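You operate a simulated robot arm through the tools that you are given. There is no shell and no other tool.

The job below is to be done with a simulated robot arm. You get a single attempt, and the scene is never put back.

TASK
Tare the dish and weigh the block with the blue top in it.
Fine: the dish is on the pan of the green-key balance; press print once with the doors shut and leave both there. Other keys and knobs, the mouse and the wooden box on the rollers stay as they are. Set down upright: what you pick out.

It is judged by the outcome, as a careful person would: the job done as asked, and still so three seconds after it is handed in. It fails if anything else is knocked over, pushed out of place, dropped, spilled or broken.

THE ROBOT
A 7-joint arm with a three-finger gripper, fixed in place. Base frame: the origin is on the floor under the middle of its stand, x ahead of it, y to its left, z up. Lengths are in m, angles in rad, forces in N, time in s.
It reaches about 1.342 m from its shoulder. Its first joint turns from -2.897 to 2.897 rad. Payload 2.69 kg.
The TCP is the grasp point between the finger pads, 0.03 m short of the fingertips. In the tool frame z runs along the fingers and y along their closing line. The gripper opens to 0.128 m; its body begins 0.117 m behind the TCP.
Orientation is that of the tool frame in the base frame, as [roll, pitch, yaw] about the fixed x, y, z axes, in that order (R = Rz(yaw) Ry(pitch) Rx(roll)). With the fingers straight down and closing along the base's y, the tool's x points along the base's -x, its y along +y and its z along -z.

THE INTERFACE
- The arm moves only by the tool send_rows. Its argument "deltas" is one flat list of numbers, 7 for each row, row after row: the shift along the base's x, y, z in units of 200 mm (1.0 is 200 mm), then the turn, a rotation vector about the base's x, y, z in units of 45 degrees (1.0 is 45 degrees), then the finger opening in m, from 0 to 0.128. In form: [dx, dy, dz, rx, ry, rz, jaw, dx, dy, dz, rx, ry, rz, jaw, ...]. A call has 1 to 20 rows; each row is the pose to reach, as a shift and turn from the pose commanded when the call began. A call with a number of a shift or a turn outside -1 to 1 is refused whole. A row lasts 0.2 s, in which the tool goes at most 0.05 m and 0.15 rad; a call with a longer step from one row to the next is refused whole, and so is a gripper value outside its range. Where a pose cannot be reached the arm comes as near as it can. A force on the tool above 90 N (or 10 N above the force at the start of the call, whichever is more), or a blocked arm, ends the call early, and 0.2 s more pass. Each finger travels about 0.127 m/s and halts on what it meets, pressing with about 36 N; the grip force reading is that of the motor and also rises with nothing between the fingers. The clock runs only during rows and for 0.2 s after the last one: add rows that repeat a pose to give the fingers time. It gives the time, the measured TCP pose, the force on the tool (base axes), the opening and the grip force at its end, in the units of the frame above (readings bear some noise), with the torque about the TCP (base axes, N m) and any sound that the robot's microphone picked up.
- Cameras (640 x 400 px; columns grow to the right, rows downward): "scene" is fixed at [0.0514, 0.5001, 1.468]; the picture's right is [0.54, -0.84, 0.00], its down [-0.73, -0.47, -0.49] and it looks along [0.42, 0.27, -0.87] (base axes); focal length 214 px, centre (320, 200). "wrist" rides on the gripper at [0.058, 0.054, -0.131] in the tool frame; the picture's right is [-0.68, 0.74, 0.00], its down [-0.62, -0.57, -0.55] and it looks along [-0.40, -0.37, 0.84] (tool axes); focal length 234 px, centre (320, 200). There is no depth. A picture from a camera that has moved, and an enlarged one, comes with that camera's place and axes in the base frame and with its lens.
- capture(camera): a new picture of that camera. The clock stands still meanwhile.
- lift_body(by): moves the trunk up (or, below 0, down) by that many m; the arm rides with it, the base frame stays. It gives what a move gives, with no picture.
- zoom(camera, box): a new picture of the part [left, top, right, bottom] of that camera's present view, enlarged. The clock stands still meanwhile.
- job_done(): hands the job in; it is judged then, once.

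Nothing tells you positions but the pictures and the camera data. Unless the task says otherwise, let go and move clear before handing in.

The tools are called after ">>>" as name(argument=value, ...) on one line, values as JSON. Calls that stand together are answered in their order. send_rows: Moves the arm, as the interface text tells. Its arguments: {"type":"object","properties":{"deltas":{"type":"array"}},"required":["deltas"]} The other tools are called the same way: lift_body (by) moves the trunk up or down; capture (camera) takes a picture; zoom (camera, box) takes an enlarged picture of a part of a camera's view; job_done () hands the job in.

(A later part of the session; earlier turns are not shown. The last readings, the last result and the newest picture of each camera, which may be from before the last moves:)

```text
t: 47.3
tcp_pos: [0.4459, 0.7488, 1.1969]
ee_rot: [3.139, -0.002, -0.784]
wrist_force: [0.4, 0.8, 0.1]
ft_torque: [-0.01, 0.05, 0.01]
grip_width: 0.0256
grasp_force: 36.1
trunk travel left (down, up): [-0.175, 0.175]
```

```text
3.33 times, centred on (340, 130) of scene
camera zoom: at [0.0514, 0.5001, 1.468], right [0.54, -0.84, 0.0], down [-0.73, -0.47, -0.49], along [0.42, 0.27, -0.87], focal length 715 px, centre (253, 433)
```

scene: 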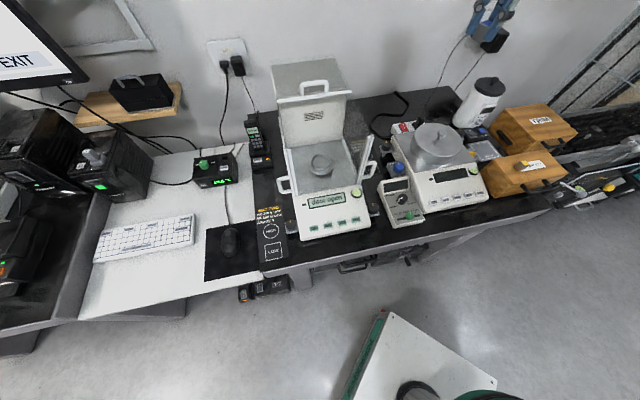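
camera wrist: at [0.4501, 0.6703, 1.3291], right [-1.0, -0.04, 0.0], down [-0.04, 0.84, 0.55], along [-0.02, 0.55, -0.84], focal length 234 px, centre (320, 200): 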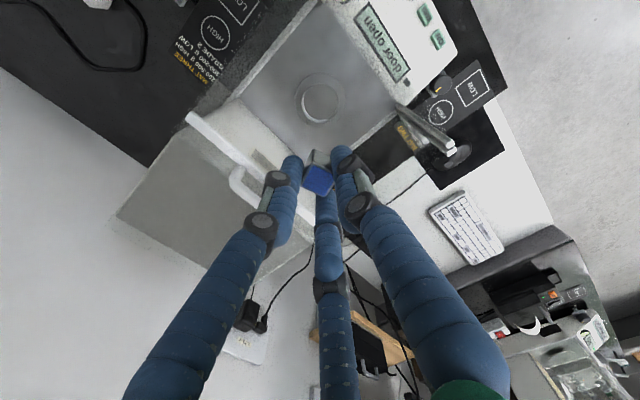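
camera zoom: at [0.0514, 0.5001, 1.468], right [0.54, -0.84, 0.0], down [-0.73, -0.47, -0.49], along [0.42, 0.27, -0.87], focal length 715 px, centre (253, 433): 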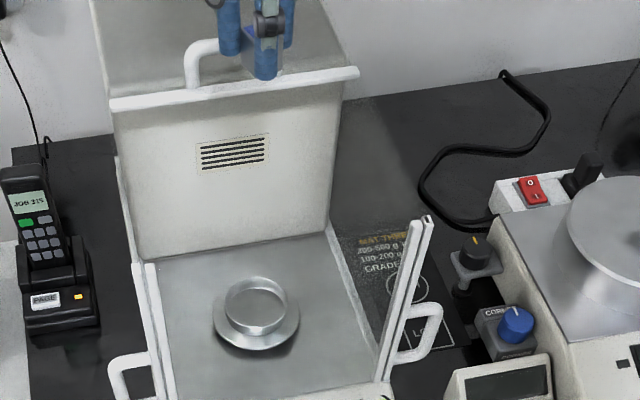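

The tool axis is within about 1.5 mm of the dish centre. I descend into the chamber opening in stages: first 15 cm, which keeps the block about 10 cm above the dish, then check clearances.

>>> send_rows(deltas=[0, 0, -0.12, 0, 0, 0, 0.012, 0, 0, -0.25, 0, 0, 0, 0.012, 0, 0, -0.38, 0, 0, 0, 0.012, 0, 0, -0.5, 0, 0, 0, 0.012, 0, 0, -0.62, 0, 0, 0, 0.012, 0, 0, -0.75, 0, 0, 0, 0.012])

>>> capture(camera="wrist")

>>> zoom(camera="wrist", box=[230, 80, 420, 200])

>>> zoom(camera="scene", box=[260, 60, 420, 200])

```text
t: 48.7
tcp_pos: [0.4461, 0.7489, 1.0481]
ee_rot: [-3.141, 0.0, -0.784]
wrist_force: [-0.1, 0.3, -1.0]
ft_torque: [-0.01, -0.02, -0.02]
grip_width: 0.0253
grasp_force: 35.9
trunk travel left (down, up): [-0.175, 0.175]
```

```text
taken
camera wrist: at [0.4509, 0.6702, 1.1801], right [-1.0, -0.04, 0.0], down [-0.04, 0.84, 0.55], along [-0.02, 0.55, -0.84], focal length 234 px, centre (320, 200)
```

wrist: 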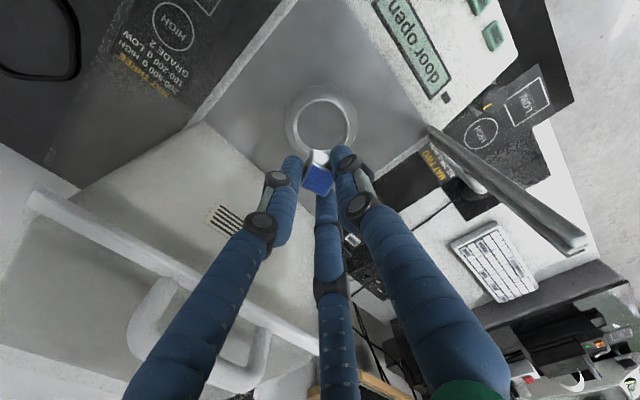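

```text
3.33 times, centred on (325, 140) of wrist
camera zoom: at [0.4509, 0.6702, 1.1801], right [-1.0, -0.04, 0.0], down [-0.04, 0.84, 0.55], along [-0.02, 0.55, -0.84], focal length 781 px, centre (303, 400)
```

zoom: 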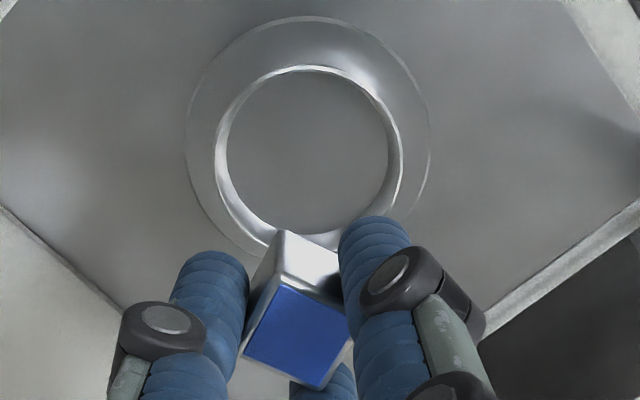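

```text
2.86 times, centred on (340, 130) of scene
camera zoom: at [0.0514, 0.5001, 1.468], right [0.54, -0.84, 0.0], down [-0.73, -0.47, -0.49], along [0.42, 0.27, -0.87], focal length 613 px, centre (263, 400)
```

zoom: 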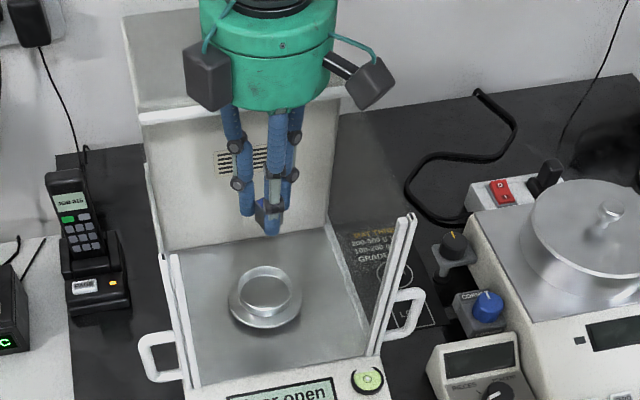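

The gripper is centred over the open chamber with the camera cubes inside the opening and clear of posts and door. The rim is at z of about 0.895 and the block should touch down at TCP z of about 0.923. I continue down to about 3 cm above that.

>>> send_rows(deltas=[-0.003, 0.003, -0.1, 0, 0, 0, 0.012, -0.007, 0.007, -0.2, 0, 0, 0, 0.012, -0.007, 0.007, -0.3, 0, 0, 0, 0.012, -0.007, 0.007, -0.38, 0, 0, 0, 0.012])

>>> capture(camera="wrist")

>>> zoom(camera="wrist", box=[240, 100, 400, 200])

>>> zoom(camera="scene", box=[260, 70, 420, 200])

```text
t: 49.7
tcp_pos: [0.4451, 0.749, 0.9709]
ee_rot: [3.141, -0.001, -0.784]
wrist_force: [0.5, 0.0, -1.4]
ft_torque: [-0.01, -0.02, 0.01]
grip_width: 0.0256
grasp_force: 36.3
trunk travel left (down, up): [-0.175, 0.175]
```

```text
taken
camera wrist: at [0.4493, 0.6711, 1.1038], right [-1.0, -0.04, 0.0], down [-0.04, 0.84, 0.55], along [-0.02, 0.55, -0.84], focal length 234 px, centre (320, 200)
```

wrist: 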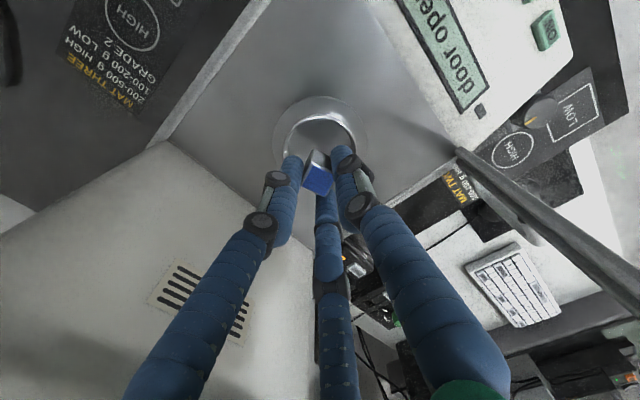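

```text
4.00 times, centred on (320, 150) of wrist
camera zoom: at [0.4493, 0.6711, 1.1038], right [-1.0, -0.04, 0.0], down [-0.04, 0.84, 0.55], along [-0.02, 0.55, -0.84], focal length 937 px, centre (320, 400)
```

zoom: 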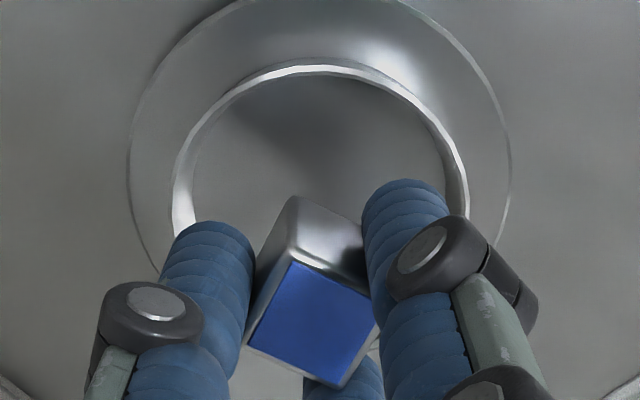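

```text
3.08 times, centred on (340, 135) of scene
camera zoom: at [0.0514, 0.5001, 1.468], right [0.54, -0.84, 0.0], down [-0.73, -0.47, -0.49], along [0.42, 0.27, -0.87], focal length 660 px, centre (258, 400)
```

zoom: 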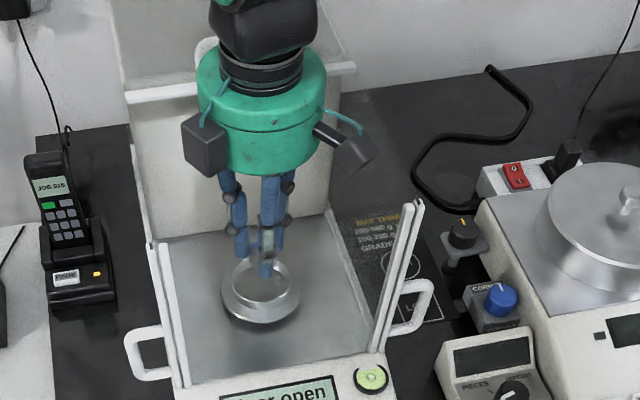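

Everything is still clear; the block hangs above the cup. I lower another 3 cm so the block bottom is just above rim height and check centring from both cameras.

>>> send_rows(deltas=[0, 0, -0.06, 0, 0, 0, 0.012, 0, 0, -0.11, 0, 0, 0, 0.012, 0, 0, -0.15, 0, 0, 0, 0.012])

>>> zoom(camera="wrist", box=[240, 110, 400, 210])

>>> zoom(camera="scene", box=[282, 130, 362, 180])

>>> zoom(camera="scene", box=[260, 80, 420, 200])

```text
t: 50.5
tcp_pos: [0.4447, 0.7493, 0.9418]
ee_rot: [3.141, -0.004, -0.784]
wrist_force: [0.8, -0.5, -0.8]
ft_torque: [-0.02, 0.01, 0.03]
grip_width: 0.0257
grasp_force: 35.9
trunk travel left (down, up): [-0.175, 0.175]
```

```text
4.00 times, centred on (320, 160) of wrist
camera zoom: at [0.4493, 0.6713, 1.0736], right [-1.0, -0.04, 0.0], down [-0.04, 0.84, 0.55], along [-0.02, 0.55, -0.84], focal length 937 px, centre (320, 360)
```

zoom: 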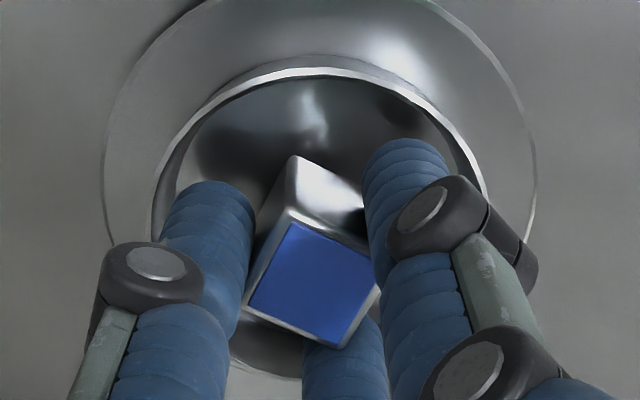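

```text
8.00 times, centred on (322, 155) of scene
camera zoom: at [0.0514, 0.5001, 1.468], right [0.54, -0.84, 0.0], down [-0.73, -0.47, -0.49], along [0.42, 0.27, -0.87], focal length 1716 px, centre (304, 560)
```

zoom: 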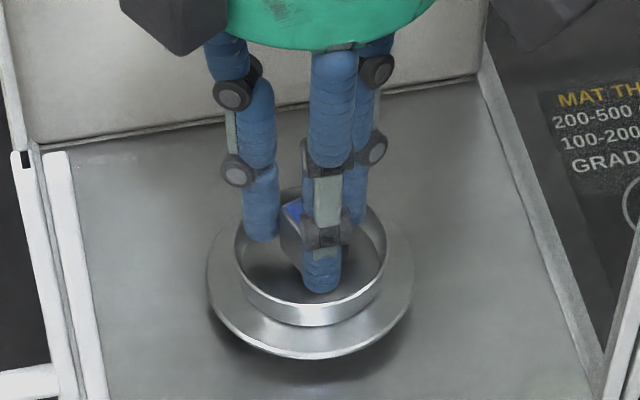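

```text
3.33 times, centred on (340, 140) of scene
camera zoom: at [0.0514, 0.5001, 1.468], right [0.54, -0.84, 0.0], down [-0.73, -0.47, -0.49], along [0.42, 0.27, -0.87], focal length 715 px, centre (253, 400)
```

zoom: 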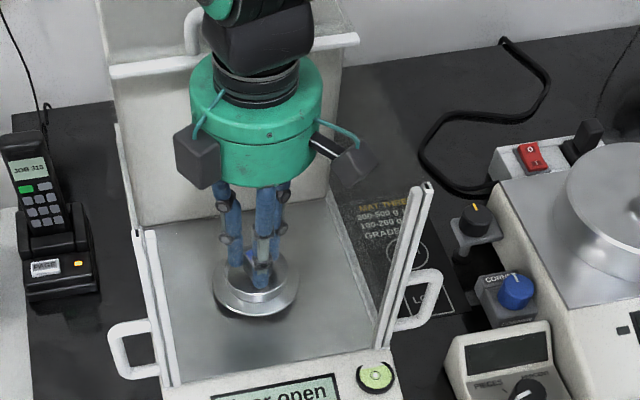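

The block is inside the cup outline and well centred. Scene-camera cross-checks suggest the floor is only a few millimetres below, so I now go down 1 mm at a time and watch the force.

>>> send_rows(deltas=[0, 0, -0.005, 0, 0, 0, 0.012, 0, 0, -0.01, 0, 0, 0, 0.012])

```text
t: 51.1
tcp_pos: [0.4438, 0.7482, 0.9407]
ee_rot: [-3.14, -0.003, -0.783]
wrist_force: [-0.3, 0.9, -0.4]
ft_torque: [0.02, -0.02, 0.03]
grip_width: 0.0256
grasp_force: 36.3
trunk travel left (down, up): [-0.175, 0.175]
```

There is no contact yet. I take another 2 mm.

>>> send_rows(deltas=[0, 0, -0.005, 0, 0, 0, 0.012, 0, 0, -0.01, 0, 0, 0, 0.012])

>>> zoom(camera="wrist", box=[256, 110, 384, 190])

>>> zoom(camera="scene", box=[298, 140, 346, 170])

```text
t: 51.7
tcp_pos: [0.4452, 0.7511, 0.9389]
ee_rot: [3.141, -0.001, -0.784]
wrist_force: [-1.6, -0.4, 7.5]
ft_torque: [0.18, 0.1, 0.06]
grip_width: 0.0255
grasp_force: 35.7
trunk travel left (down, up): [-0.175, 0.175]
```

```text
5.00 times, centred on (320, 150) of wrist
camera zoom: at [0.4491, 0.6714, 1.0708], right [-1.0, -0.04, 0.0], down [-0.04, 0.84, 0.55], along [-0.02, 0.55, -0.84], focal length 1171 px, centre (320, 450)
```

zoom: 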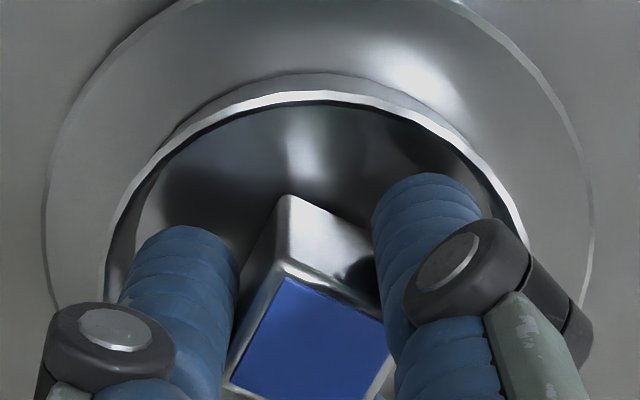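

```text
13.33 times, centred on (322, 155) of scene
camera zoom: at [0.0514, 0.5001, 1.468], right [0.54, -0.84, 0.0], down [-0.73, -0.47, -0.49], along [0.42, 0.27, -0.87], focal length 2860 px, centre (293, 800)
```

zoom: 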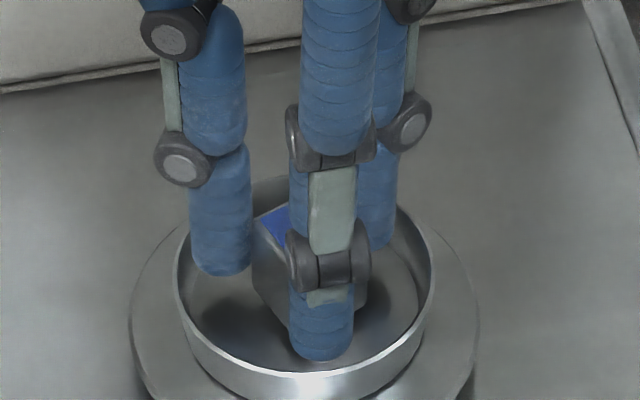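

Contact: 7.5 N upward at TCP z of 0.939, so the block sits on the cup floor with all three fingertips inside the rim. I relieve the force by about 1 mm and then open the fingers very slightly.

>>> send_rows(deltas=[0, 0, 0.005, 0, 0, 0, 0.012])

```text
t: 52.1
tcp_pos: [0.4444, 0.7499, 0.9398]
ee_rot: [3.141, 0.0, -0.785]
wrist_force: [0.4, 1.5, 5.7]
ft_torque: [0.21, 0.06, 0.01]
grip_width: 0.0253
grasp_force: 36.7
trunk travel left (down, up): [-0.175, 0.175]
```

The torque shows the contact is one fingertip on the cup rim rather than the block on the floor: I gripped the block about 5 mm too low for this cup. I'll back straight out, set the block down on the box lid, regrip it higher, and come back.

>>> send_rows(deltas=[0, 0, 0.015, 0, 0, 0, 0.012, 0, 0, 0.04, 0, 0, 0, 0.012, 0, 0, 0.07, 0, 0, 0, 0.012])

>>> zoom(camera="scene", box=[282, 130, 362, 180])

>>> zoom(camera="wrist", box=[240, 100, 400, 200])

```text
t: 52.9
tcp_pos: [0.4448, 0.7507, 0.9534]
ee_rot: [3.139, -0.004, -0.783]
wrist_force: [0.2, 0.1, -1.4]
ft_torque: [0.0, 0.0, -0.02]
grip_width: 0.0256
grasp_force: 36.2
trunk travel left (down, up): [-0.175, 0.175]
```

```text
8.00 times, centred on (322, 155) of scene
camera zoom: at [0.0514, 0.5001, 1.468], right [0.54, -0.84, 0.0], down [-0.73, -0.47, -0.49], along [0.42, 0.27, -0.87], focal length 1716 px, centre (304, 560)
```

zoom: 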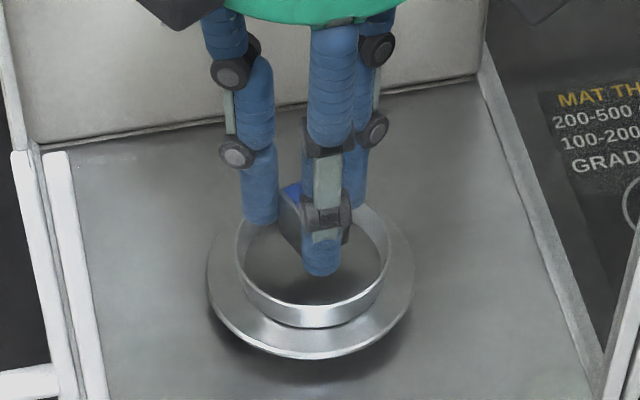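

```text
4.00 times, centred on (320, 150) of wrist
camera zoom: at [0.4489, 0.6713, 1.0847], right [-1.0, -0.04, 0.0], down [-0.04, 0.84, 0.55], along [-0.02, 0.55, -0.84], focal length 937 px, centre (320, 400)
```

zoom: 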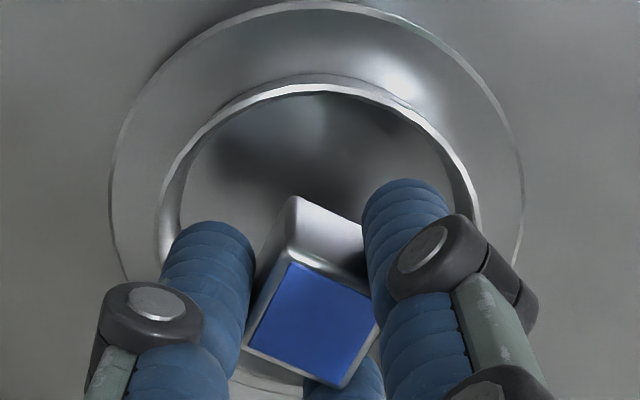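

The dish shifted only about 1 mm on its pan and is fine. I raise out of the chamber and carry the block back to the box lid along the same path.

>>> send_rows(deltas=[0, 0, 0.12, 0, 0, 0, 0.012, 0, 0, 0.3, 0, 0, 0, 0.012, 0, 0, 0.5, 0, 0, 0, 0.012, 0, 0, 0.7, 0, 0, 0, 0.012, 0, 0, 0.88, 0, 0, 0, 0.012, 0, 0, 1.0, 0, 0, 0, 0.012])

>>> send_rows(deltas=[0, 0, 0.2, 0, 0, 0, 0.012, 0.02, -0.03, 0.4, 0, 0, 0, 0.012, 0.1, -0.17, 0.58, 0, 0, 0, 0.012, 0.2, -0.34, 0.7, 0, 0, 0, 0.012, 0.3, -0.51, 0.73, 0, 0, 0, 0.012, 0.4, -0.66, 0.73, 0, 0, 0, 0.012, 0.5, -0.82, 0.73, 0, 0, 0, 0.012])

>>> send_rows(deltas=[0.1, -0.16, 0, 0, 0, 0, 0.012, 0.2, -0.33, 0, 0, 0, 0, 0.012, 0.3, -0.5, 0, 0, 0, 0, 0.012, 0.4, -0.67, 0, 0, 0, 0, 0.012, 0.5, -0.84, 0, 0, 0, 0, 0.012, 0.6, -1.0, 0, 0, 0, 0, 0.012])

>>> send_rows(deltas=[0.1, -0.16, 0, 0, 0, -0.03, 0.012, 0.2, -0.33, 0, 0, 0, -0.06, 0.012, 0.3, -0.5, 0, 0, 0, -0.09, 0.012, 0.4, -0.67, 0, 0, 0, -0.12, 0.012, 0.5, -0.83, 0, 0, 0, -0.14, 0.012, 0.6, -0.99, 0, 0, 0, -0.1556, 0.012])

>>> capture(camera="wrist")

>>> zoom(camera="scene", box=[270, 110, 390, 185])

```text
t: 54.3
tcp_pos: [0.4444, 0.75, 1.1538]
ee_rot: [3.141, -0.001, -0.783]
wrist_force: [-0.3, -0.3, -1.1]
ft_torque: [0.01, 0.01, 0.0]
grip_width: 0.0255
grasp_force: 36.3
trunk travel left (down, up): [-0.175, 0.175]
```

```text
t: 55.9
tcp_pos: [0.5448, 0.5862, 1.2982]
ee_rot: [3.14, -0.001, -0.783]
wrist_force: [0.5, 0.9, -0.8]
ft_torque: [-0.03, 0.01, 0.0]
grip_width: 0.0257
grasp_force: 35.8
trunk travel left (down, up): [-0.175, 0.175]
```

```text
t: 57.3
tcp_pos: [0.6645, 0.3855, 1.2991]
ee_rot: [3.14, -0.001, -0.784]
wrist_force: [0.2, -0.8, -1.5]
ft_torque: [-0.01, -0.02, 0.01]
grip_width: 0.0256
grasp_force: 36.0
trunk travel left (down, up): [-0.175, 0.175]
```

```text
t: 58.7
tcp_pos: [0.7852, 0.1877, 1.3005]
ee_rot: [-3.14, -0.003, -0.906]
wrist_force: [0.2, 0.1, -1.0]
ft_torque: [0.02, -0.03, -0.01]
grip_width: 0.0256
grasp_force: 36.1
trunk travel left (down, up): [-0.175, 0.175]
```

```text
taken
camera wrist: at [0.7795, 0.1096, 1.4318], right [-1.0, 0.08, 0.0], down [0.06, 0.83, 0.55], along [0.04, 0.54, -0.84], focal length 234 px, centre (320, 200)
```

wrist: 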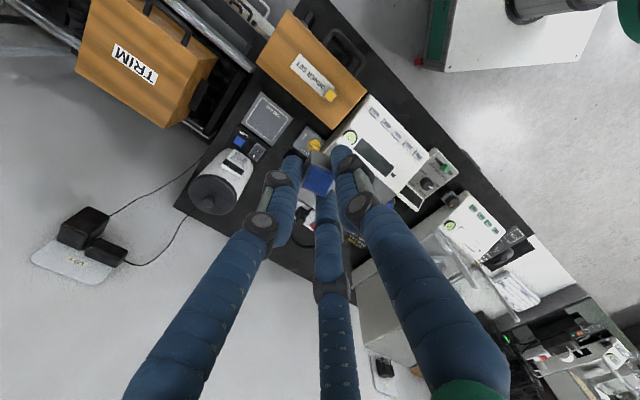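

```text
5.33 times, centred on (330, 148) of scene
camera zoom: at [0.0514, 0.5001, 1.468], right [0.54, -0.84, 0.0], down [-0.73, -0.47, -0.49], along [0.42, 0.27, -0.87], focal length 1144 px, centre (267, 480)
```

zoom: 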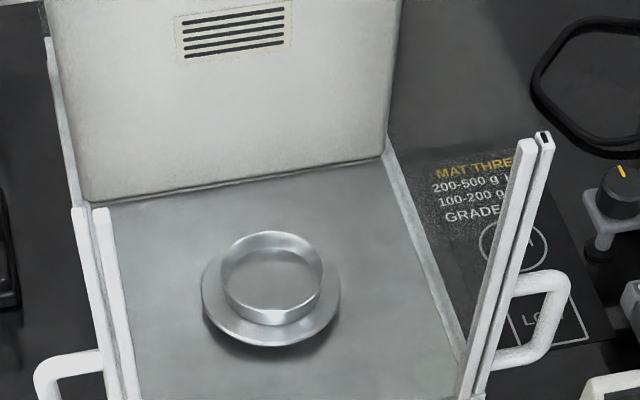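

The dish is undisturbed. I go down over the original spot on the lid.

>>> send_rows(deltas=[0.08, -0.12, -0.15, 0, 0, 0, 0.012, 0.16, -0.24, -0.35, 0, 0, 0, 0.012, 0.217, -0.309, -0.55, 0, 0, 0, 0.012, 0.217, -0.309, -0.75, 0, 0, 0, 0.012, 0.217, -0.309, -0.9, 0, 0, 0, 0.012, 0.217, -0.309, -1.0, 0, 0, 0, 0.012])

>>> send_rows(deltas=[0, 0, -0.15, 0, 0, 0, 0.012, 0, 0, -0.35, 0, 0, 0, 0.012, 0, 0, -0.53, 0, 0, 0, 0.012, 0, 0, -0.65, 0, 0, 0, 0.012])

>>> zoom(camera="wrist", box=[240, 110, 400, 210])

>>> zoom(camera="scene", box=[500, 130, 580, 180])

```text
t: 60.1
tcp_pos: [0.8292, 0.1255, 1.0994]
ee_rot: [-3.141, -0.002, -0.906]
wrist_force: [0.7, -0.4, -1.1]
ft_torque: [0.03, -0.01, -0.02]
grip_width: 0.0256
grasp_force: 36.0
trunk travel left (down, up): [-0.175, 0.175]
```

```text
t: 61.1
tcp_pos: [0.8282, 0.126, 0.9695]
ee_rot: [-3.141, -0.003, -0.907]
wrist_force: [-1.4, 0.1, -0.3]
ft_torque: [0.01, 0.0, 0.04]
grip_width: 0.0255
grasp_force: 35.9
trunk travel left (down, up): [-0.175, 0.175]
```

```text
4.00 times, centred on (320, 160) of wrist
camera zoom: at [0.8233, 0.0477, 1.1013], right [-1.0, 0.08, 0.0], down [0.06, 0.83, 0.55], along [0.04, 0.55, -0.84], focal length 937 px, centre (320, 360)
```

zoom: 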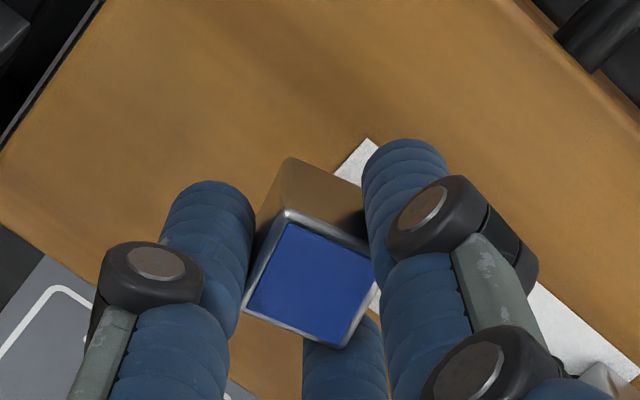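

```text
8.00 times, centred on (540, 155) of scene
camera zoom: at [0.0514, 0.5001, 1.468], right [0.54, -0.84, 0.0], down [-0.73, -0.47, -0.49], along [0.42, 0.27, -0.87], focal length 1716 px, centre (-1440, 560)
```

zoom: 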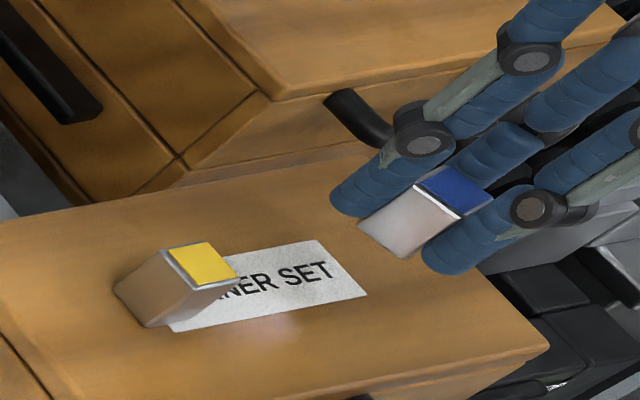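

The block is back above its original place on the lid, still upright. I lower the last 2 cm gently and watch for contact.

>>> send_rows(deltas=[0, 0, -0.04, 0, 0, 0, 0.012, 0, 0, -0.075, 0, 0, 0, 0.012, 0, 0, -0.095, 0, 0, 0, 0.012])

```text
t: 61.9
tcp_pos: [0.8287, 0.1261, 0.9503]
ee_rot: [3.138, -0.001, -0.905]
wrist_force: [-1.0, 0.4, -1.4]
ft_torque: [0.01, 0.03, -0.04]
grip_width: 0.0253
grasp_force: 35.9
trunk travel left (down, up): [-0.175, 0.175]
```

There is no contact yet, about 2 mm above. I take 1.5 mm more.

>>> send_rows(deltas=[0, 0, -0.0075, 0, 0, 0, 0.012])

```text
t: 62.3
tcp_pos: [0.8286, 0.1258, 0.9485]
ee_rot: [-3.141, 0.0, -0.908]
wrist_force: [0.0, 0.1, -1.0]
ft_torque: [0.01, 0.0, -0.01]
grip_width: 0.0254
grasp_force: 35.6
trunk travel left (down, up): [-0.175, 0.175]
```

The block's weight of about 1 N is still on the fingers. I go down one more millimetre to seat it.

>>> send_rows(deltas=[0, 0, -0.005, 0, 0, 0, 0.012])

```text
t: 62.7
tcp_pos: [0.8293, 0.1258, 0.9486]
ee_rot: [3.141, -0.002, -0.905]
wrist_force: [-1.5, -0.5, 5.3]
ft_torque: [-0.05, 0.07, -0.01]
grip_width: 0.0254
grasp_force: 36.3
trunk travel left (down, up): [-0.175, 0.175]
```

The block is seated on the lid. I open the fingers a little and look.

>>> send_rows(deltas=[0, 0, 0.0025, 0, 0, 0, 0.026, 0, 0, 0.0025, 0, 0, 0, 0.034, 0, 0, 0.0025, 0, 0, 0, 0.044, 0, 0, 0.0025, 0, 0, 0, 0.05])

>>> zoom(camera="wrist", box=[240, 110, 400, 210])

>>> zoom(camera="scene", box=[500, 130, 580, 180])

```text
t: 63.7
tcp_pos: [0.8293, 0.1259, 0.9481]
ee_rot: [-3.141, -0.001, -0.906]
wrist_force: [-0.3, 0.0, -0.9]
ft_torque: [-0.03, 0.0, 0.01]
grip_width: 0.0503
grasp_force: 0.1
trunk travel left (down, up): [-0.175, 0.175]
```

```text
4.00 times, centred on (320, 160) of wrist
camera zoom: at [0.8234, 0.0477, 1.08], right [-1.0, 0.08, 0.0], down [0.06, 0.83, 0.55], along [0.04, 0.54, -0.84], focal length 937 px, centre (320, 360)
```

zoom: 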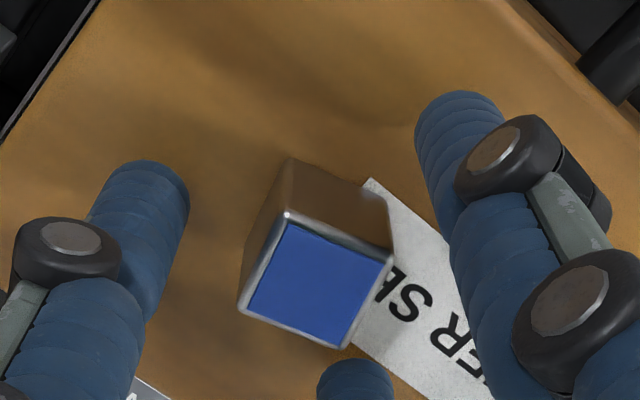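

```text
8.00 times, centred on (540, 155) of scene
camera zoom: at [0.0514, 0.5001, 1.468], right [0.54, -0.84, 0.0], down [-0.73, -0.47, -0.49], along [0.42, 0.27, -0.87], focal length 1716 px, centre (-1440, 560)
```

zoom: 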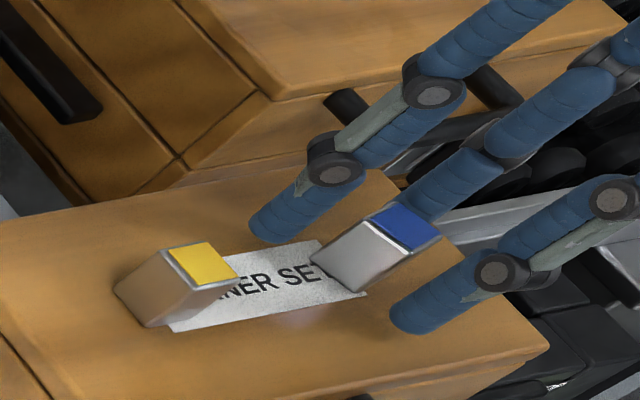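

The block stands upright on the lid again. I raise 6 mm and regrip nearer its top.

>>> send_rows(deltas=[0, 0, 0.015, 0, 0, 0, 0.05, 0, 0, 0.03, 0, 0, 0, 0.05, 0, 0, 0.03, 0, 0, 0, 0.04, 0, 0, 0.03, 0, 0, 0, 0.03, 0, 0, 0.03, 0, 0, 0, 0.02, 0, 0, 0.03, 0, 0, 0, 0.012, 0, 0, 0.03, 0, 0, 0, 0.012])

>>> zoom(camera="wrist", box=[240, 110, 400, 210])

>>> zoom(camera="scene", box=[500, 130, 580, 180])

```text
t: 65.3
tcp_pos: [0.8274, 0.1256, 0.9552]
ee_rot: [-3.14, 0.001, -0.905]
wrist_force: [-0.7, -0.3, 0.5]
ft_torque: [0.01, 0.0, -0.01]
grip_width: 0.0256
grasp_force: 36.0
trunk travel left (down, up): [-0.175, 0.175]
```

```text
4.00 times, centred on (320, 160) of wrist
camera zoom: at [0.8234, 0.0477, 1.086], right [-1.0, 0.08, 0.0], down [0.06, 0.83, 0.55], along [0.04, 0.54, -0.84], focal length 937 px, centre (320, 360)
```

zoom: 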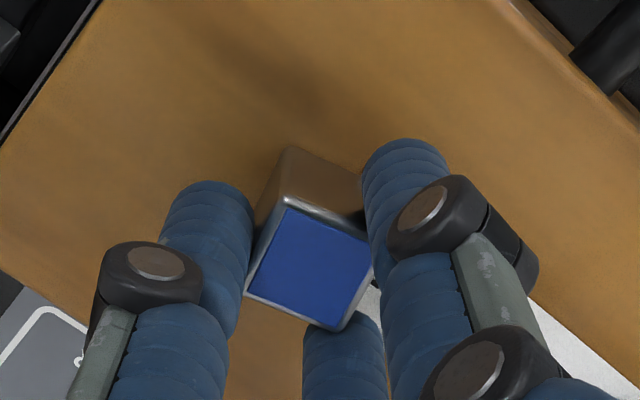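

```text
8.00 times, centred on (540, 155) of scene
camera zoom: at [0.0514, 0.5001, 1.468], right [0.54, -0.84, 0.0], down [-0.73, -0.47, -0.49], along [0.42, 0.27, -0.87], focal length 1716 px, centre (-1440, 560)
```

zoom: 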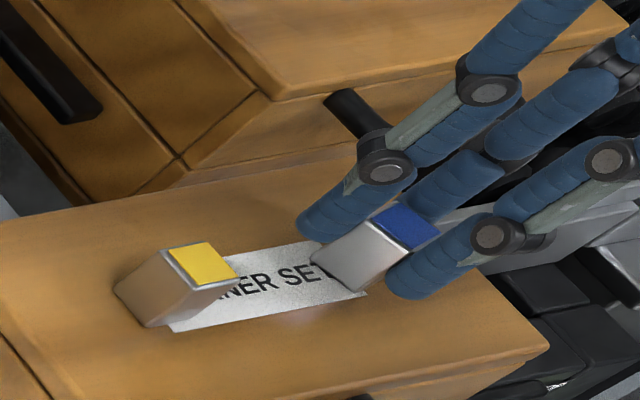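

The block is regripped at 25.6 mm width, 6 mm higher. I lift 3 cm and check the hold.

>>> send_rows(deltas=[0, 0, 0.03, 0, 0, 0, 0.012, 0, 0, 0.08, 0, 0, 0, 0.012, 0, 0, 0.15, 0, 0, 0, 0.012])

>>> zoom(camera="wrist", box=[240, 110, 400, 210])

>>> zoom(camera="scene", box=[500, 120, 580, 170])

```text
t: 66.1
tcp_pos: [0.8274, 0.1257, 0.984]
ee_rot: [3.141, -0.002, -0.906]
wrist_force: [-0.2, 0.2, -0.8]
ft_torque: [-0.01, 0.0, 0.03]
grip_width: 0.0258
grasp_force: 36.3
trunk travel left (down, up): [-0.175, 0.175]
```

```text
4.00 times, centred on (320, 160) of wrist
camera zoom: at [0.823, 0.0473, 1.1156], right [-1.0, 0.08, 0.0], down [0.07, 0.83, 0.55], along [0.04, 0.54, -0.84], focal length 937 px, centre (320, 360)
```

zoom: 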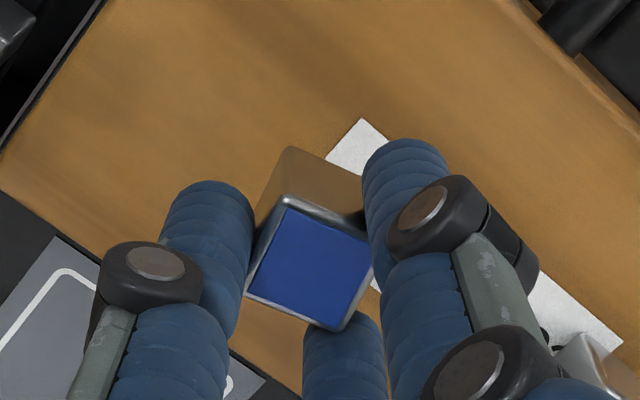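

```text
8.00 times, centred on (540, 145) of scene
camera zoom: at [0.0514, 0.5001, 1.468], right [0.54, -0.84, 0.0], down [-0.73, -0.47, -0.49], along [0.42, 0.27, -0.87], focal length 1716 px, centre (-1440, 640)
```

zoom: 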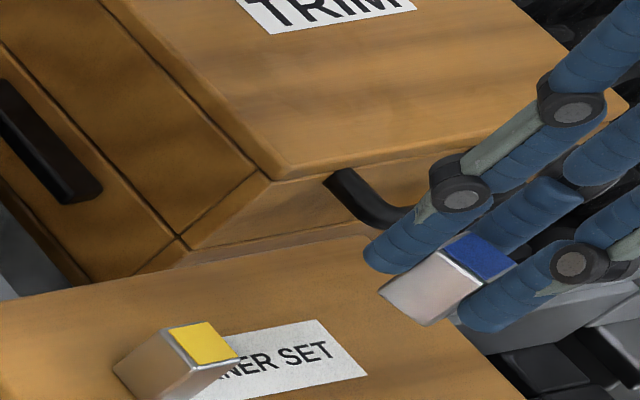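

The block is held well at the new height. I carry it back to the balance along the same route, with a small position correction for the dish centre.

>>> send_rows(deltas=[0, 0, 0.15, 0, 0, 0, 0.012, 0, 0, 0.32, 0, 0, 0, 0.012, 0, 0, 0.5, 0, 0, 0, 0.012, 0, 0, 0.68, 0, 0, 0, 0.012, 0, 0, 0.85, 0, 0, 0, 0.012, 0, 0, 1.0, 0, 0, 0, 0.012])

>>> send_rows(deltas=[-0.04, 0.07, 0.15, 0, 0, 0.03, 0.012, -0.12, 0.2, 0.3, 0, 0, 0.06, 0.012, -0.2, 0.35, 0.45, 0, 0, 0.09, 0.012, -0.3, 0.52, 0.58, 0, 0, 0.12, 0.012, -0.4, 0.69, 0.6, 0, 0, 0.14, 0.012, -0.5, 0.86, 0.6, 0, 0, 0.1556, 0.012])

>>> send_rows(deltas=[-0.1, 0.17, 0, 0, 0, 0, 0.012, -0.2, 0.34, 0, 0, 0, 0, 0.012, -0.3, 0.51, 0, 0, 0, 0, 0.012, -0.4, 0.68, 0, 0, 0, 0, 0.012, -0.5, 0.84, 0, 0, 0, 0, 0.012, -0.6, 1.0, 0, 0, 0, 0, 0.012])

>>> send_rows(deltas=[-0.1, 0.17, 0, 0, 0, 0, 0.012, -0.2, 0.34, 0, 0, 0, 0, 0.012, -0.3, 0.51, 0, 0, 0, 0, 0.012, -0.4, 0.68, 0, 0, 0, 0, 0.012, -0.5, 0.84, 0, 0, 0, 0, 0.012, -0.6, 0.97, 0, 0, 0, 0, 0.012])

>>> send_rows(deltas=[-0.1, 0.12, 0, 0, 0, 0, 0.012, -0.222, 0.2615, 0, 0, 0, 0, 0.012, -0.222, 0.2615, 0, 0, 0, 0, 0.012])

>>> zoom(camera="wrist", box=[230, 40, 420, 160])

```text
t: 67.5
tcp_pos: [0.8283, 0.125, 1.1851]
ee_rot: [3.14, -0.003, -0.905]
wrist_force: [-1.0, 0.2, -0.9]
ft_torque: [0.03, -0.02, -0.03]
grip_width: 0.0256
grasp_force: 36.4
trunk travel left (down, up): [-0.175, 0.175]
```

```text
t: 68.9
tcp_pos: [0.7284, 0.2985, 1.3038]
ee_rot: [3.139, -0.003, -0.784]
wrist_force: [-0.5, 0.9, -1.3]
ft_torque: [-0.04, 0.03, 0.02]
grip_width: 0.0256
grasp_force: 36.1
trunk travel left (down, up): [-0.175, 0.175]
```

```text
t: 70.3
tcp_pos: [0.6074, 0.4979, 1.3057]
ee_rot: [3.141, -0.001, -0.783]
wrist_force: [-1.0, -0.6, -1.7]
ft_torque: [0.02, -0.01, -0.01]
grip_width: 0.0256
grasp_force: 36.1
trunk travel left (down, up): [-0.175, 0.175]
```

```text
t: 71.7
tcp_pos: [0.488, 0.6928, 1.3046]
ee_rot: [-3.14, -0.004, -0.783]
wrist_force: [0.0, -0.2, -0.7]
ft_torque: [0.01, -0.05, 0.02]
grip_width: 0.0257
grasp_force: 36.5
trunk travel left (down, up): [-0.175, 0.175]
```

```text
t: 72.5
tcp_pos: [0.4424, 0.7446, 1.3042]
ee_rot: [-3.14, -0.005, -0.786]
wrist_force: [-0.5, -0.3, -1.1]
ft_torque: [-0.03, -0.08, 0.01]
grip_width: 0.0257
grasp_force: 36.4
trunk travel left (down, up): [-0.175, 0.175]
```

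```text
3.33 times, centred on (325, 100) of wrist
camera zoom: at [0.4467, 0.6662, 1.4355], right [-1.0, -0.04, 0.0], down [-0.04, 0.84, 0.55], along [-0.02, 0.55, -0.84], focal length 781 px, centre (303, 533)
```

zoom: 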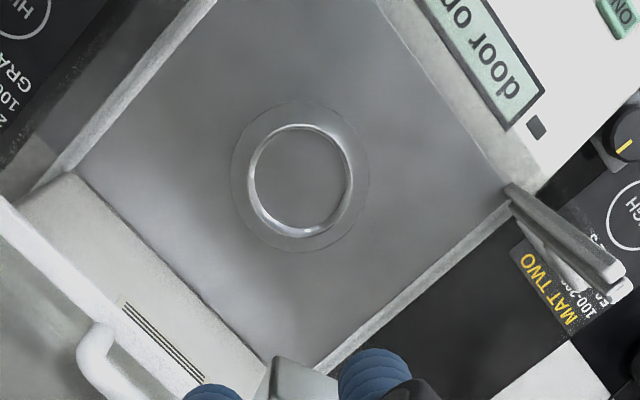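

The dish is centred under the tool within about 2 mm, with the intended small offset. I descend in two stages to just above the cup.

>>> send_rows(deltas=[0, 0, -0.15, 0, 0, 0, 0.012, 0, 0, -0.33, 0, 0, 0, 0.012, 0, 0, -0.52, 0, 0, 0, 0.012, 0, 0, -0.7, 0, 0, 0, 0.012, 0, 0, -0.85, 0, 0, 0, 0.012, 0, 0, -0.95, 0, 0, 0, 0.012])

>>> send_rows(deltas=[0, 0, -0.1, 0, 0, 0, 0.012, 0, 0, -0.25, 0, 0, 0, 0.012, 0, 0, -0.4, 0, 0, 0, 0.012, 0, 0, -0.55, 0, 0, 0, 0.012, 0, 0, -0.65, 0, 0, 0, 0.012])

>>> zoom(camera="wrist", box=[240, 100, 400, 200])

>>> zoom(camera="scene", box=[260, 80, 420, 200])

>>> zoom(camera="scene", box=[282, 130, 362, 180])

```text
t: 73.9
tcp_pos: [0.4442, 0.7438, 1.114]
ee_rot: [3.141, -0.002, -0.783]
wrist_force: [0.6, 0.1, -0.8]
ft_torque: [0.0, 0.01, 0.02]
grip_width: 0.0256
grasp_force: 36.4
trunk travel left (down, up): [-0.175, 0.175]
```

```text
t: 75.1
tcp_pos: [0.4444, 0.7444, 0.9829]
ee_rot: [3.141, -0.005, -0.784]
wrist_force: [-0.9, 0.4, -1.3]
ft_torque: [-0.02, 0.02, 0.02]
grip_width: 0.0258
grasp_force: 36.7
trunk travel left (down, up): [-0.175, 0.175]
```

```text
4.00 times, centred on (320, 150) of wrist
camera zoom: at [0.4484, 0.666, 1.114], right [-1.0, -0.04, 0.0], down [-0.04, 0.84, 0.55], along [-0.02, 0.55, -0.84], focal length 937 px, centre (320, 400)
```

zoom: 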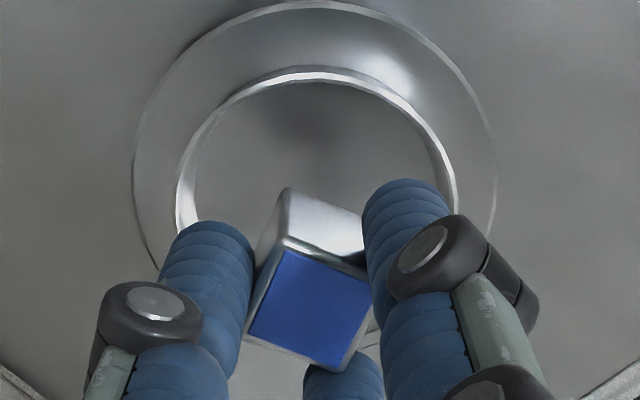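

```text
3.33 times, centred on (340, 140) of scene
camera zoom: at [0.0514, 0.5001, 1.468], right [0.54, -0.84, 0.0], down [-0.73, -0.47, -0.49], along [0.42, 0.27, -0.87], focal length 715 px, centre (253, 400)
```

zoom: 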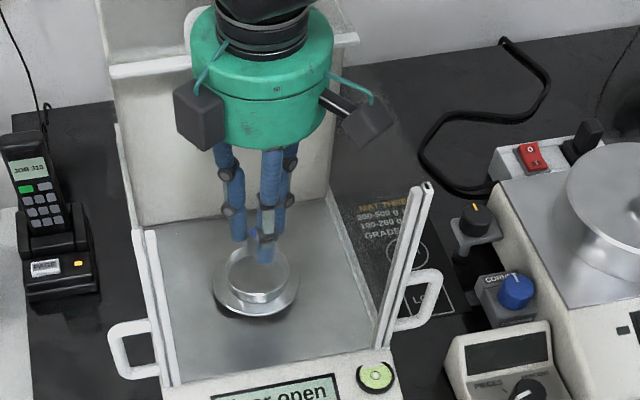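

```text
8.00 times, centred on (322, 155) of scene
camera zoom: at [0.0514, 0.5001, 1.468], right [0.54, -0.84, 0.0], down [-0.73, -0.47, -0.49], along [0.42, 0.27, -0.87], focal length 1716 px, centre (304, 560)
```

zoom: 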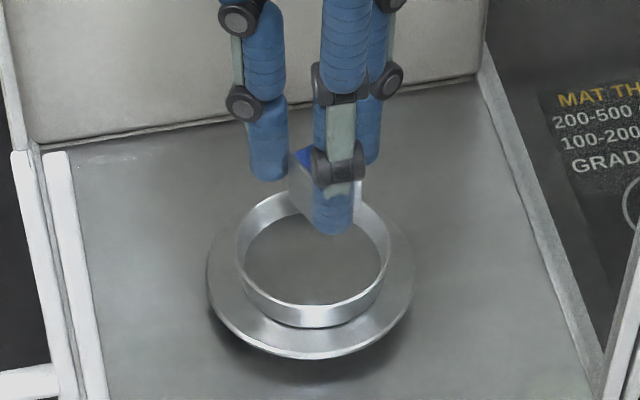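

The offset is as intended and the camera cubes have room at the front pane. I lower another 3 cm and check again.

>>> send_rows(deltas=[0, 0, -0.05, 0, 0, 0, 0.012, 0, 0, -0.1, 0, 0, 0, 0.012, 0, 0, -0.145, 0, 0, 0, 0.012])

>>> zoom(camera="scene", box=[282, 130, 362, 180])

>>> zoom(camera="wrist", box=[240, 100, 400, 200])

```text
t: 75.9
tcp_pos: [0.4425, 0.7445, 0.9549]
ee_rot: [-3.141, -0.005, -0.783]
wrist_force: [0.8, 0.0, -0.6]
ft_torque: [-0.01, 0.0, 0.02]
grip_width: 0.0254
grasp_force: 36.5
trunk travel left (down, up): [-0.175, 0.175]
```

```text
8.00 times, centred on (322, 155) of scene
camera zoom: at [0.0514, 0.5001, 1.468], right [0.54, -0.84, 0.0], down [-0.73, -0.47, -0.49], along [0.42, 0.27, -0.87], focal length 1716 px, centre (304, 560)
```

zoom: 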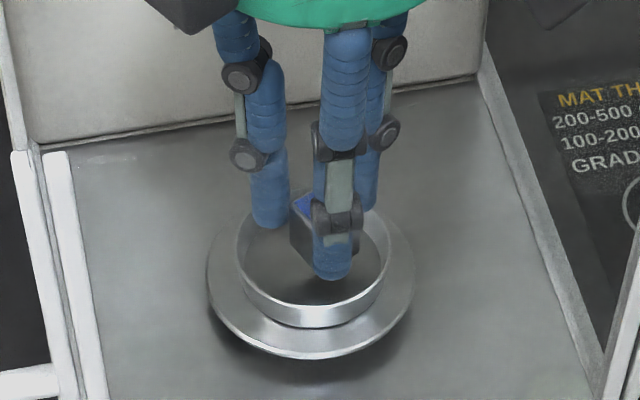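

```text
4.00 times, centred on (320, 150) of wrist
camera zoom: at [0.4484, 0.6659, 1.0864], right [-1.0, -0.04, 0.0], down [-0.04, 0.84, 0.55], along [-0.02, 0.55, -0.84], focal length 937 px, centre (320, 400)
```

zoom: 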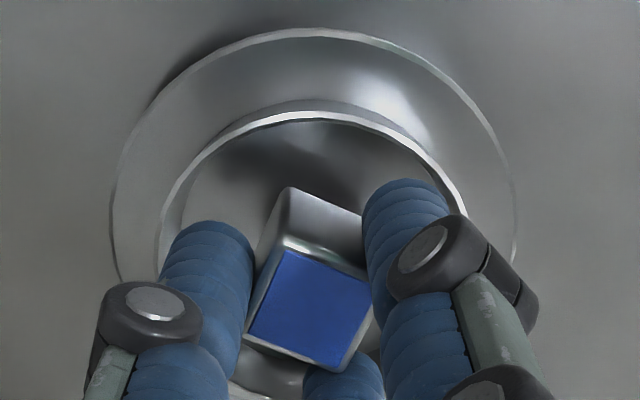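

The block is entering the cup cleanly. I take 6 mm more in small steps, then single millimetres.

>>> send_rows(deltas=[0, 0, -0.01, 0, 0, 0, 0.012, 0, 0, -0.02, 0, 0, 0, 0.012, 0, 0, -0.03, 0, 0, 0, 0.012])

```text
t: 76.7
tcp_pos: [0.4443, 0.7447, 0.9494]
ee_rot: [3.14, -0.002, -0.782]
wrist_force: [0.2, 0.3, -1.0]
ft_torque: [0.03, -0.03, 0.01]
grip_width: 0.0257
grasp_force: 36.1
trunk travel left (down, up): [-0.175, 0.175]
```

There is no contact yet. I take 2 mm more.

>>> send_rows(deltas=[0, 0, -0.005, 0, 0, 0, 0.012, 0, 0, -0.01, 0, 0, 0, 0.012])

```text
t: 77.3
tcp_pos: [0.4426, 0.7445, 0.9465]
ee_rot: [3.141, -0.005, -0.784]
wrist_force: [-0.5, -0.7, -1.2]
ft_torque: [0.01, -0.01, -0.03]
grip_width: 0.0255
grasp_force: 36.3
trunk travel left (down, up): [-0.175, 0.175]
```

Still free. I take another 1.5 mm and check the pictures.

>>> send_rows(deltas=[0, 0, -0.004, 0, 0, 0, 0.012, 0, 0, -0.0075, 0, 0, 0, 0.012])

>>> zoom(camera="scene", box=[298, 140, 346, 170])

>>> zoom(camera="wrist", box=[256, 110, 384, 190])

```text
t: 77.9
tcp_pos: [0.4437, 0.7446, 0.9455]
ee_rot: [3.14, -0.003, -0.784]
wrist_force: [0.2, 0.4, -0.8]
ft_torque: [-0.04, 0.0, 0.0]
grip_width: 0.0254
grasp_force: 36.0
trunk travel left (down, up): [-0.175, 0.175]
```

```text
13.33 times, centred on (322, 155) of scene
camera zoom: at [0.0514, 0.5001, 1.468], right [0.54, -0.84, 0.0], down [-0.73, -0.47, -0.49], along [0.42, 0.27, -0.87], focal length 2860 px, centre (293, 800)
```

zoom: 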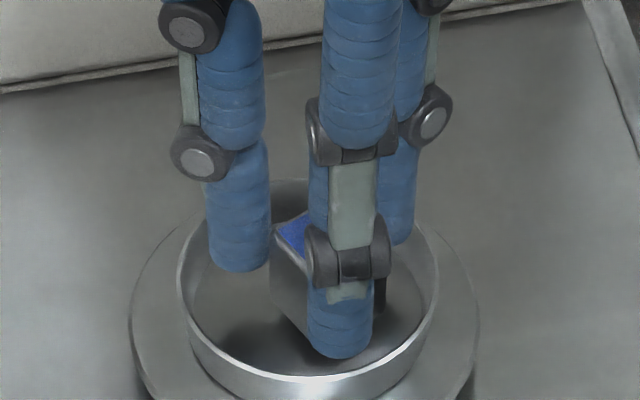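

```text
5.00 times, centred on (320, 150) of wrist
camera zoom: at [0.4483, 0.6657, 1.0772], right [-1.0, -0.04, 0.0], down [-0.04, 0.84, 0.55], along [-0.02, 0.55, -0.84], focal length 1171 px, centre (320, 450)
```

zoom: 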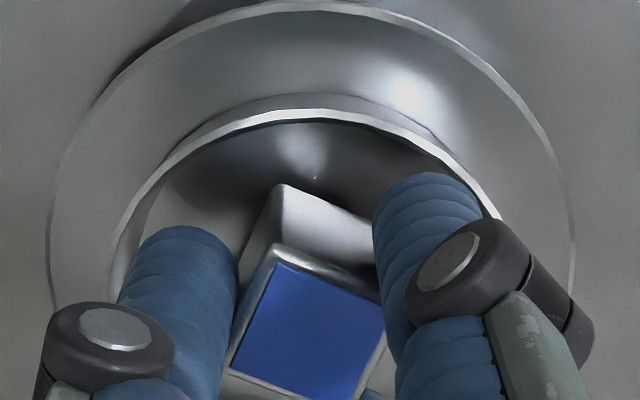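

All three fingertips are well inside the rim. I continue 1 mm at a time.

>>> send_rows(deltas=[0, 0, -0.005, 0, 0, 0, 0.012])

```text
t: 78.3
tcp_pos: [0.4434, 0.7436, 0.9458]
ee_rot: [3.14, -0.005, -0.785]
wrist_force: [0.3, 0.3, -1.8]
ft_torque: [0.03, 0.0, 0.01]
grip_width: 0.0257
grasp_force: 35.8
trunk travel left (down, up): [-0.175, 0.175]
```

Not yet. I take another millimetre.

>>> send_rows(deltas=[0, 0, -0.005, 0, 0, 0, 0.012])

```text
t: 78.7
tcp_pos: [0.444, 0.7434, 0.943]
ee_rot: [3.141, -0.005, -0.782]
wrist_force: [-0.5, 0.1, -1.7]
ft_torque: [0.01, 0.02, -0.02]
grip_width: 0.0257
grasp_force: 36.0
trunk travel left (down, up): [-0.175, 0.175]
```

I keep stepping, still carrying the block's weight.

>>> send_rows(deltas=[0, 0, -0.005, 0, 0, 0, 0.012])

```text
t: 79.1
tcp_pos: [0.4444, 0.7448, 0.9425]
ee_rot: [3.141, -0.003, -0.784]
wrist_force: [-0.4, -0.7, -0.5]
ft_torque: [-0.03, 0.01, 0.02]
grip_width: 0.0255
grasp_force: 36.5
trunk travel left (down, up): [-0.175, 0.175]
```

>>> send_rows(deltas=[0, 0, -0.005, 0, 0, 0, 0.012])

>>> zoom(camera="scene", box=[298, 140, 346, 170])

>>> zoom(camera="wrist", box=[256, 110, 384, 190])

```text
t: 79.5
tcp_pos: [0.4429, 0.7444, 0.9407]
ee_rot: [3.141, -0.002, -0.784]
wrist_force: [0.2, 0.4, -0.5]
ft_torque: [0.02, -0.02, 0.01]
grip_width: 0.0257
grasp_force: 36.3
trunk travel left (down, up): [-0.175, 0.175]
```

```text
13.33 times, centred on (322, 155) of scene
camera zoom: at [0.0514, 0.5001, 1.468], right [0.54, -0.84, 0.0], down [-0.73, -0.47, -0.49], along [0.42, 0.27, -0.87], focal length 2860 px, centre (293, 800)
```

zoom: 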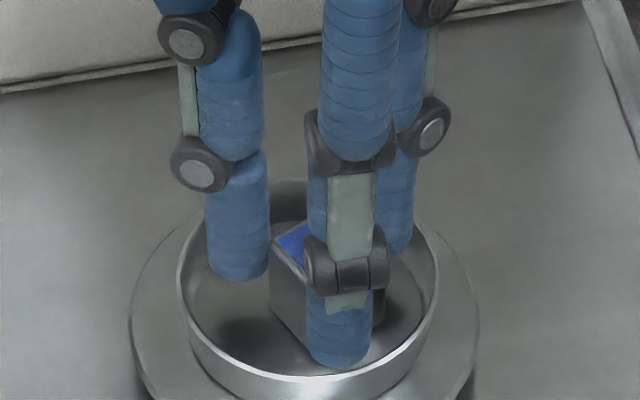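

```text
5.00 times, centred on (320, 150) of wrist
camera zoom: at [0.4482, 0.6659, 1.0734], right [-1.0, -0.04, 0.0], down [-0.04, 0.84, 0.55], along [-0.02, 0.55, -0.84], focal length 1171 px, centre (320, 450)
```

zoom: 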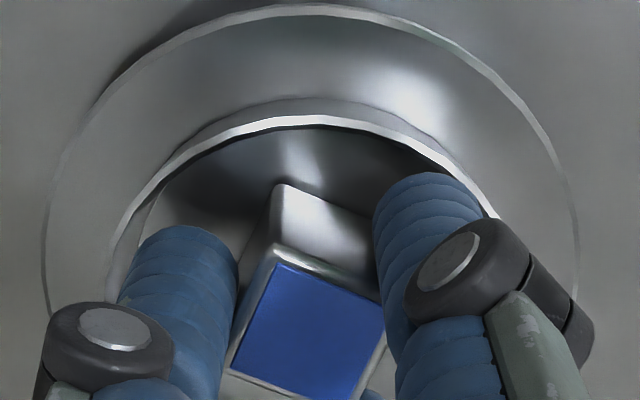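

The reflection in the cup floor shows the block is very close to it. I take another millimetre.

>>> send_rows(deltas=[0, 0, -0.005, 0, 0, 0, 0.012])

```text
t: 79.9
tcp_pos: [0.444, 0.7453, 0.9413]
ee_rot: [3.141, 0.0, -0.786]
wrist_force: [1.6, 0.2, -0.1]
ft_torque: [-0.03, 0.02, 0.0]
grip_width: 0.026
grasp_force: 36.0
trunk travel left (down, up): [-0.175, 0.175]
```

>>> send_rows(deltas=[0, 0, -0.005, 0, 0, 0, 0.012])

```text
t: 80.3
tcp_pos: [0.4436, 0.7448, 0.9416]
ee_rot: [-3.14, 0.0, -0.785]
wrist_force: [-1.1, -1.7, 5.1]
ft_torque: [-0.07, 0.05, -0.03]
grip_width: 0.0261
grasp_force: 36.2
trunk travel left (down, up): [-0.175, 0.175]
```

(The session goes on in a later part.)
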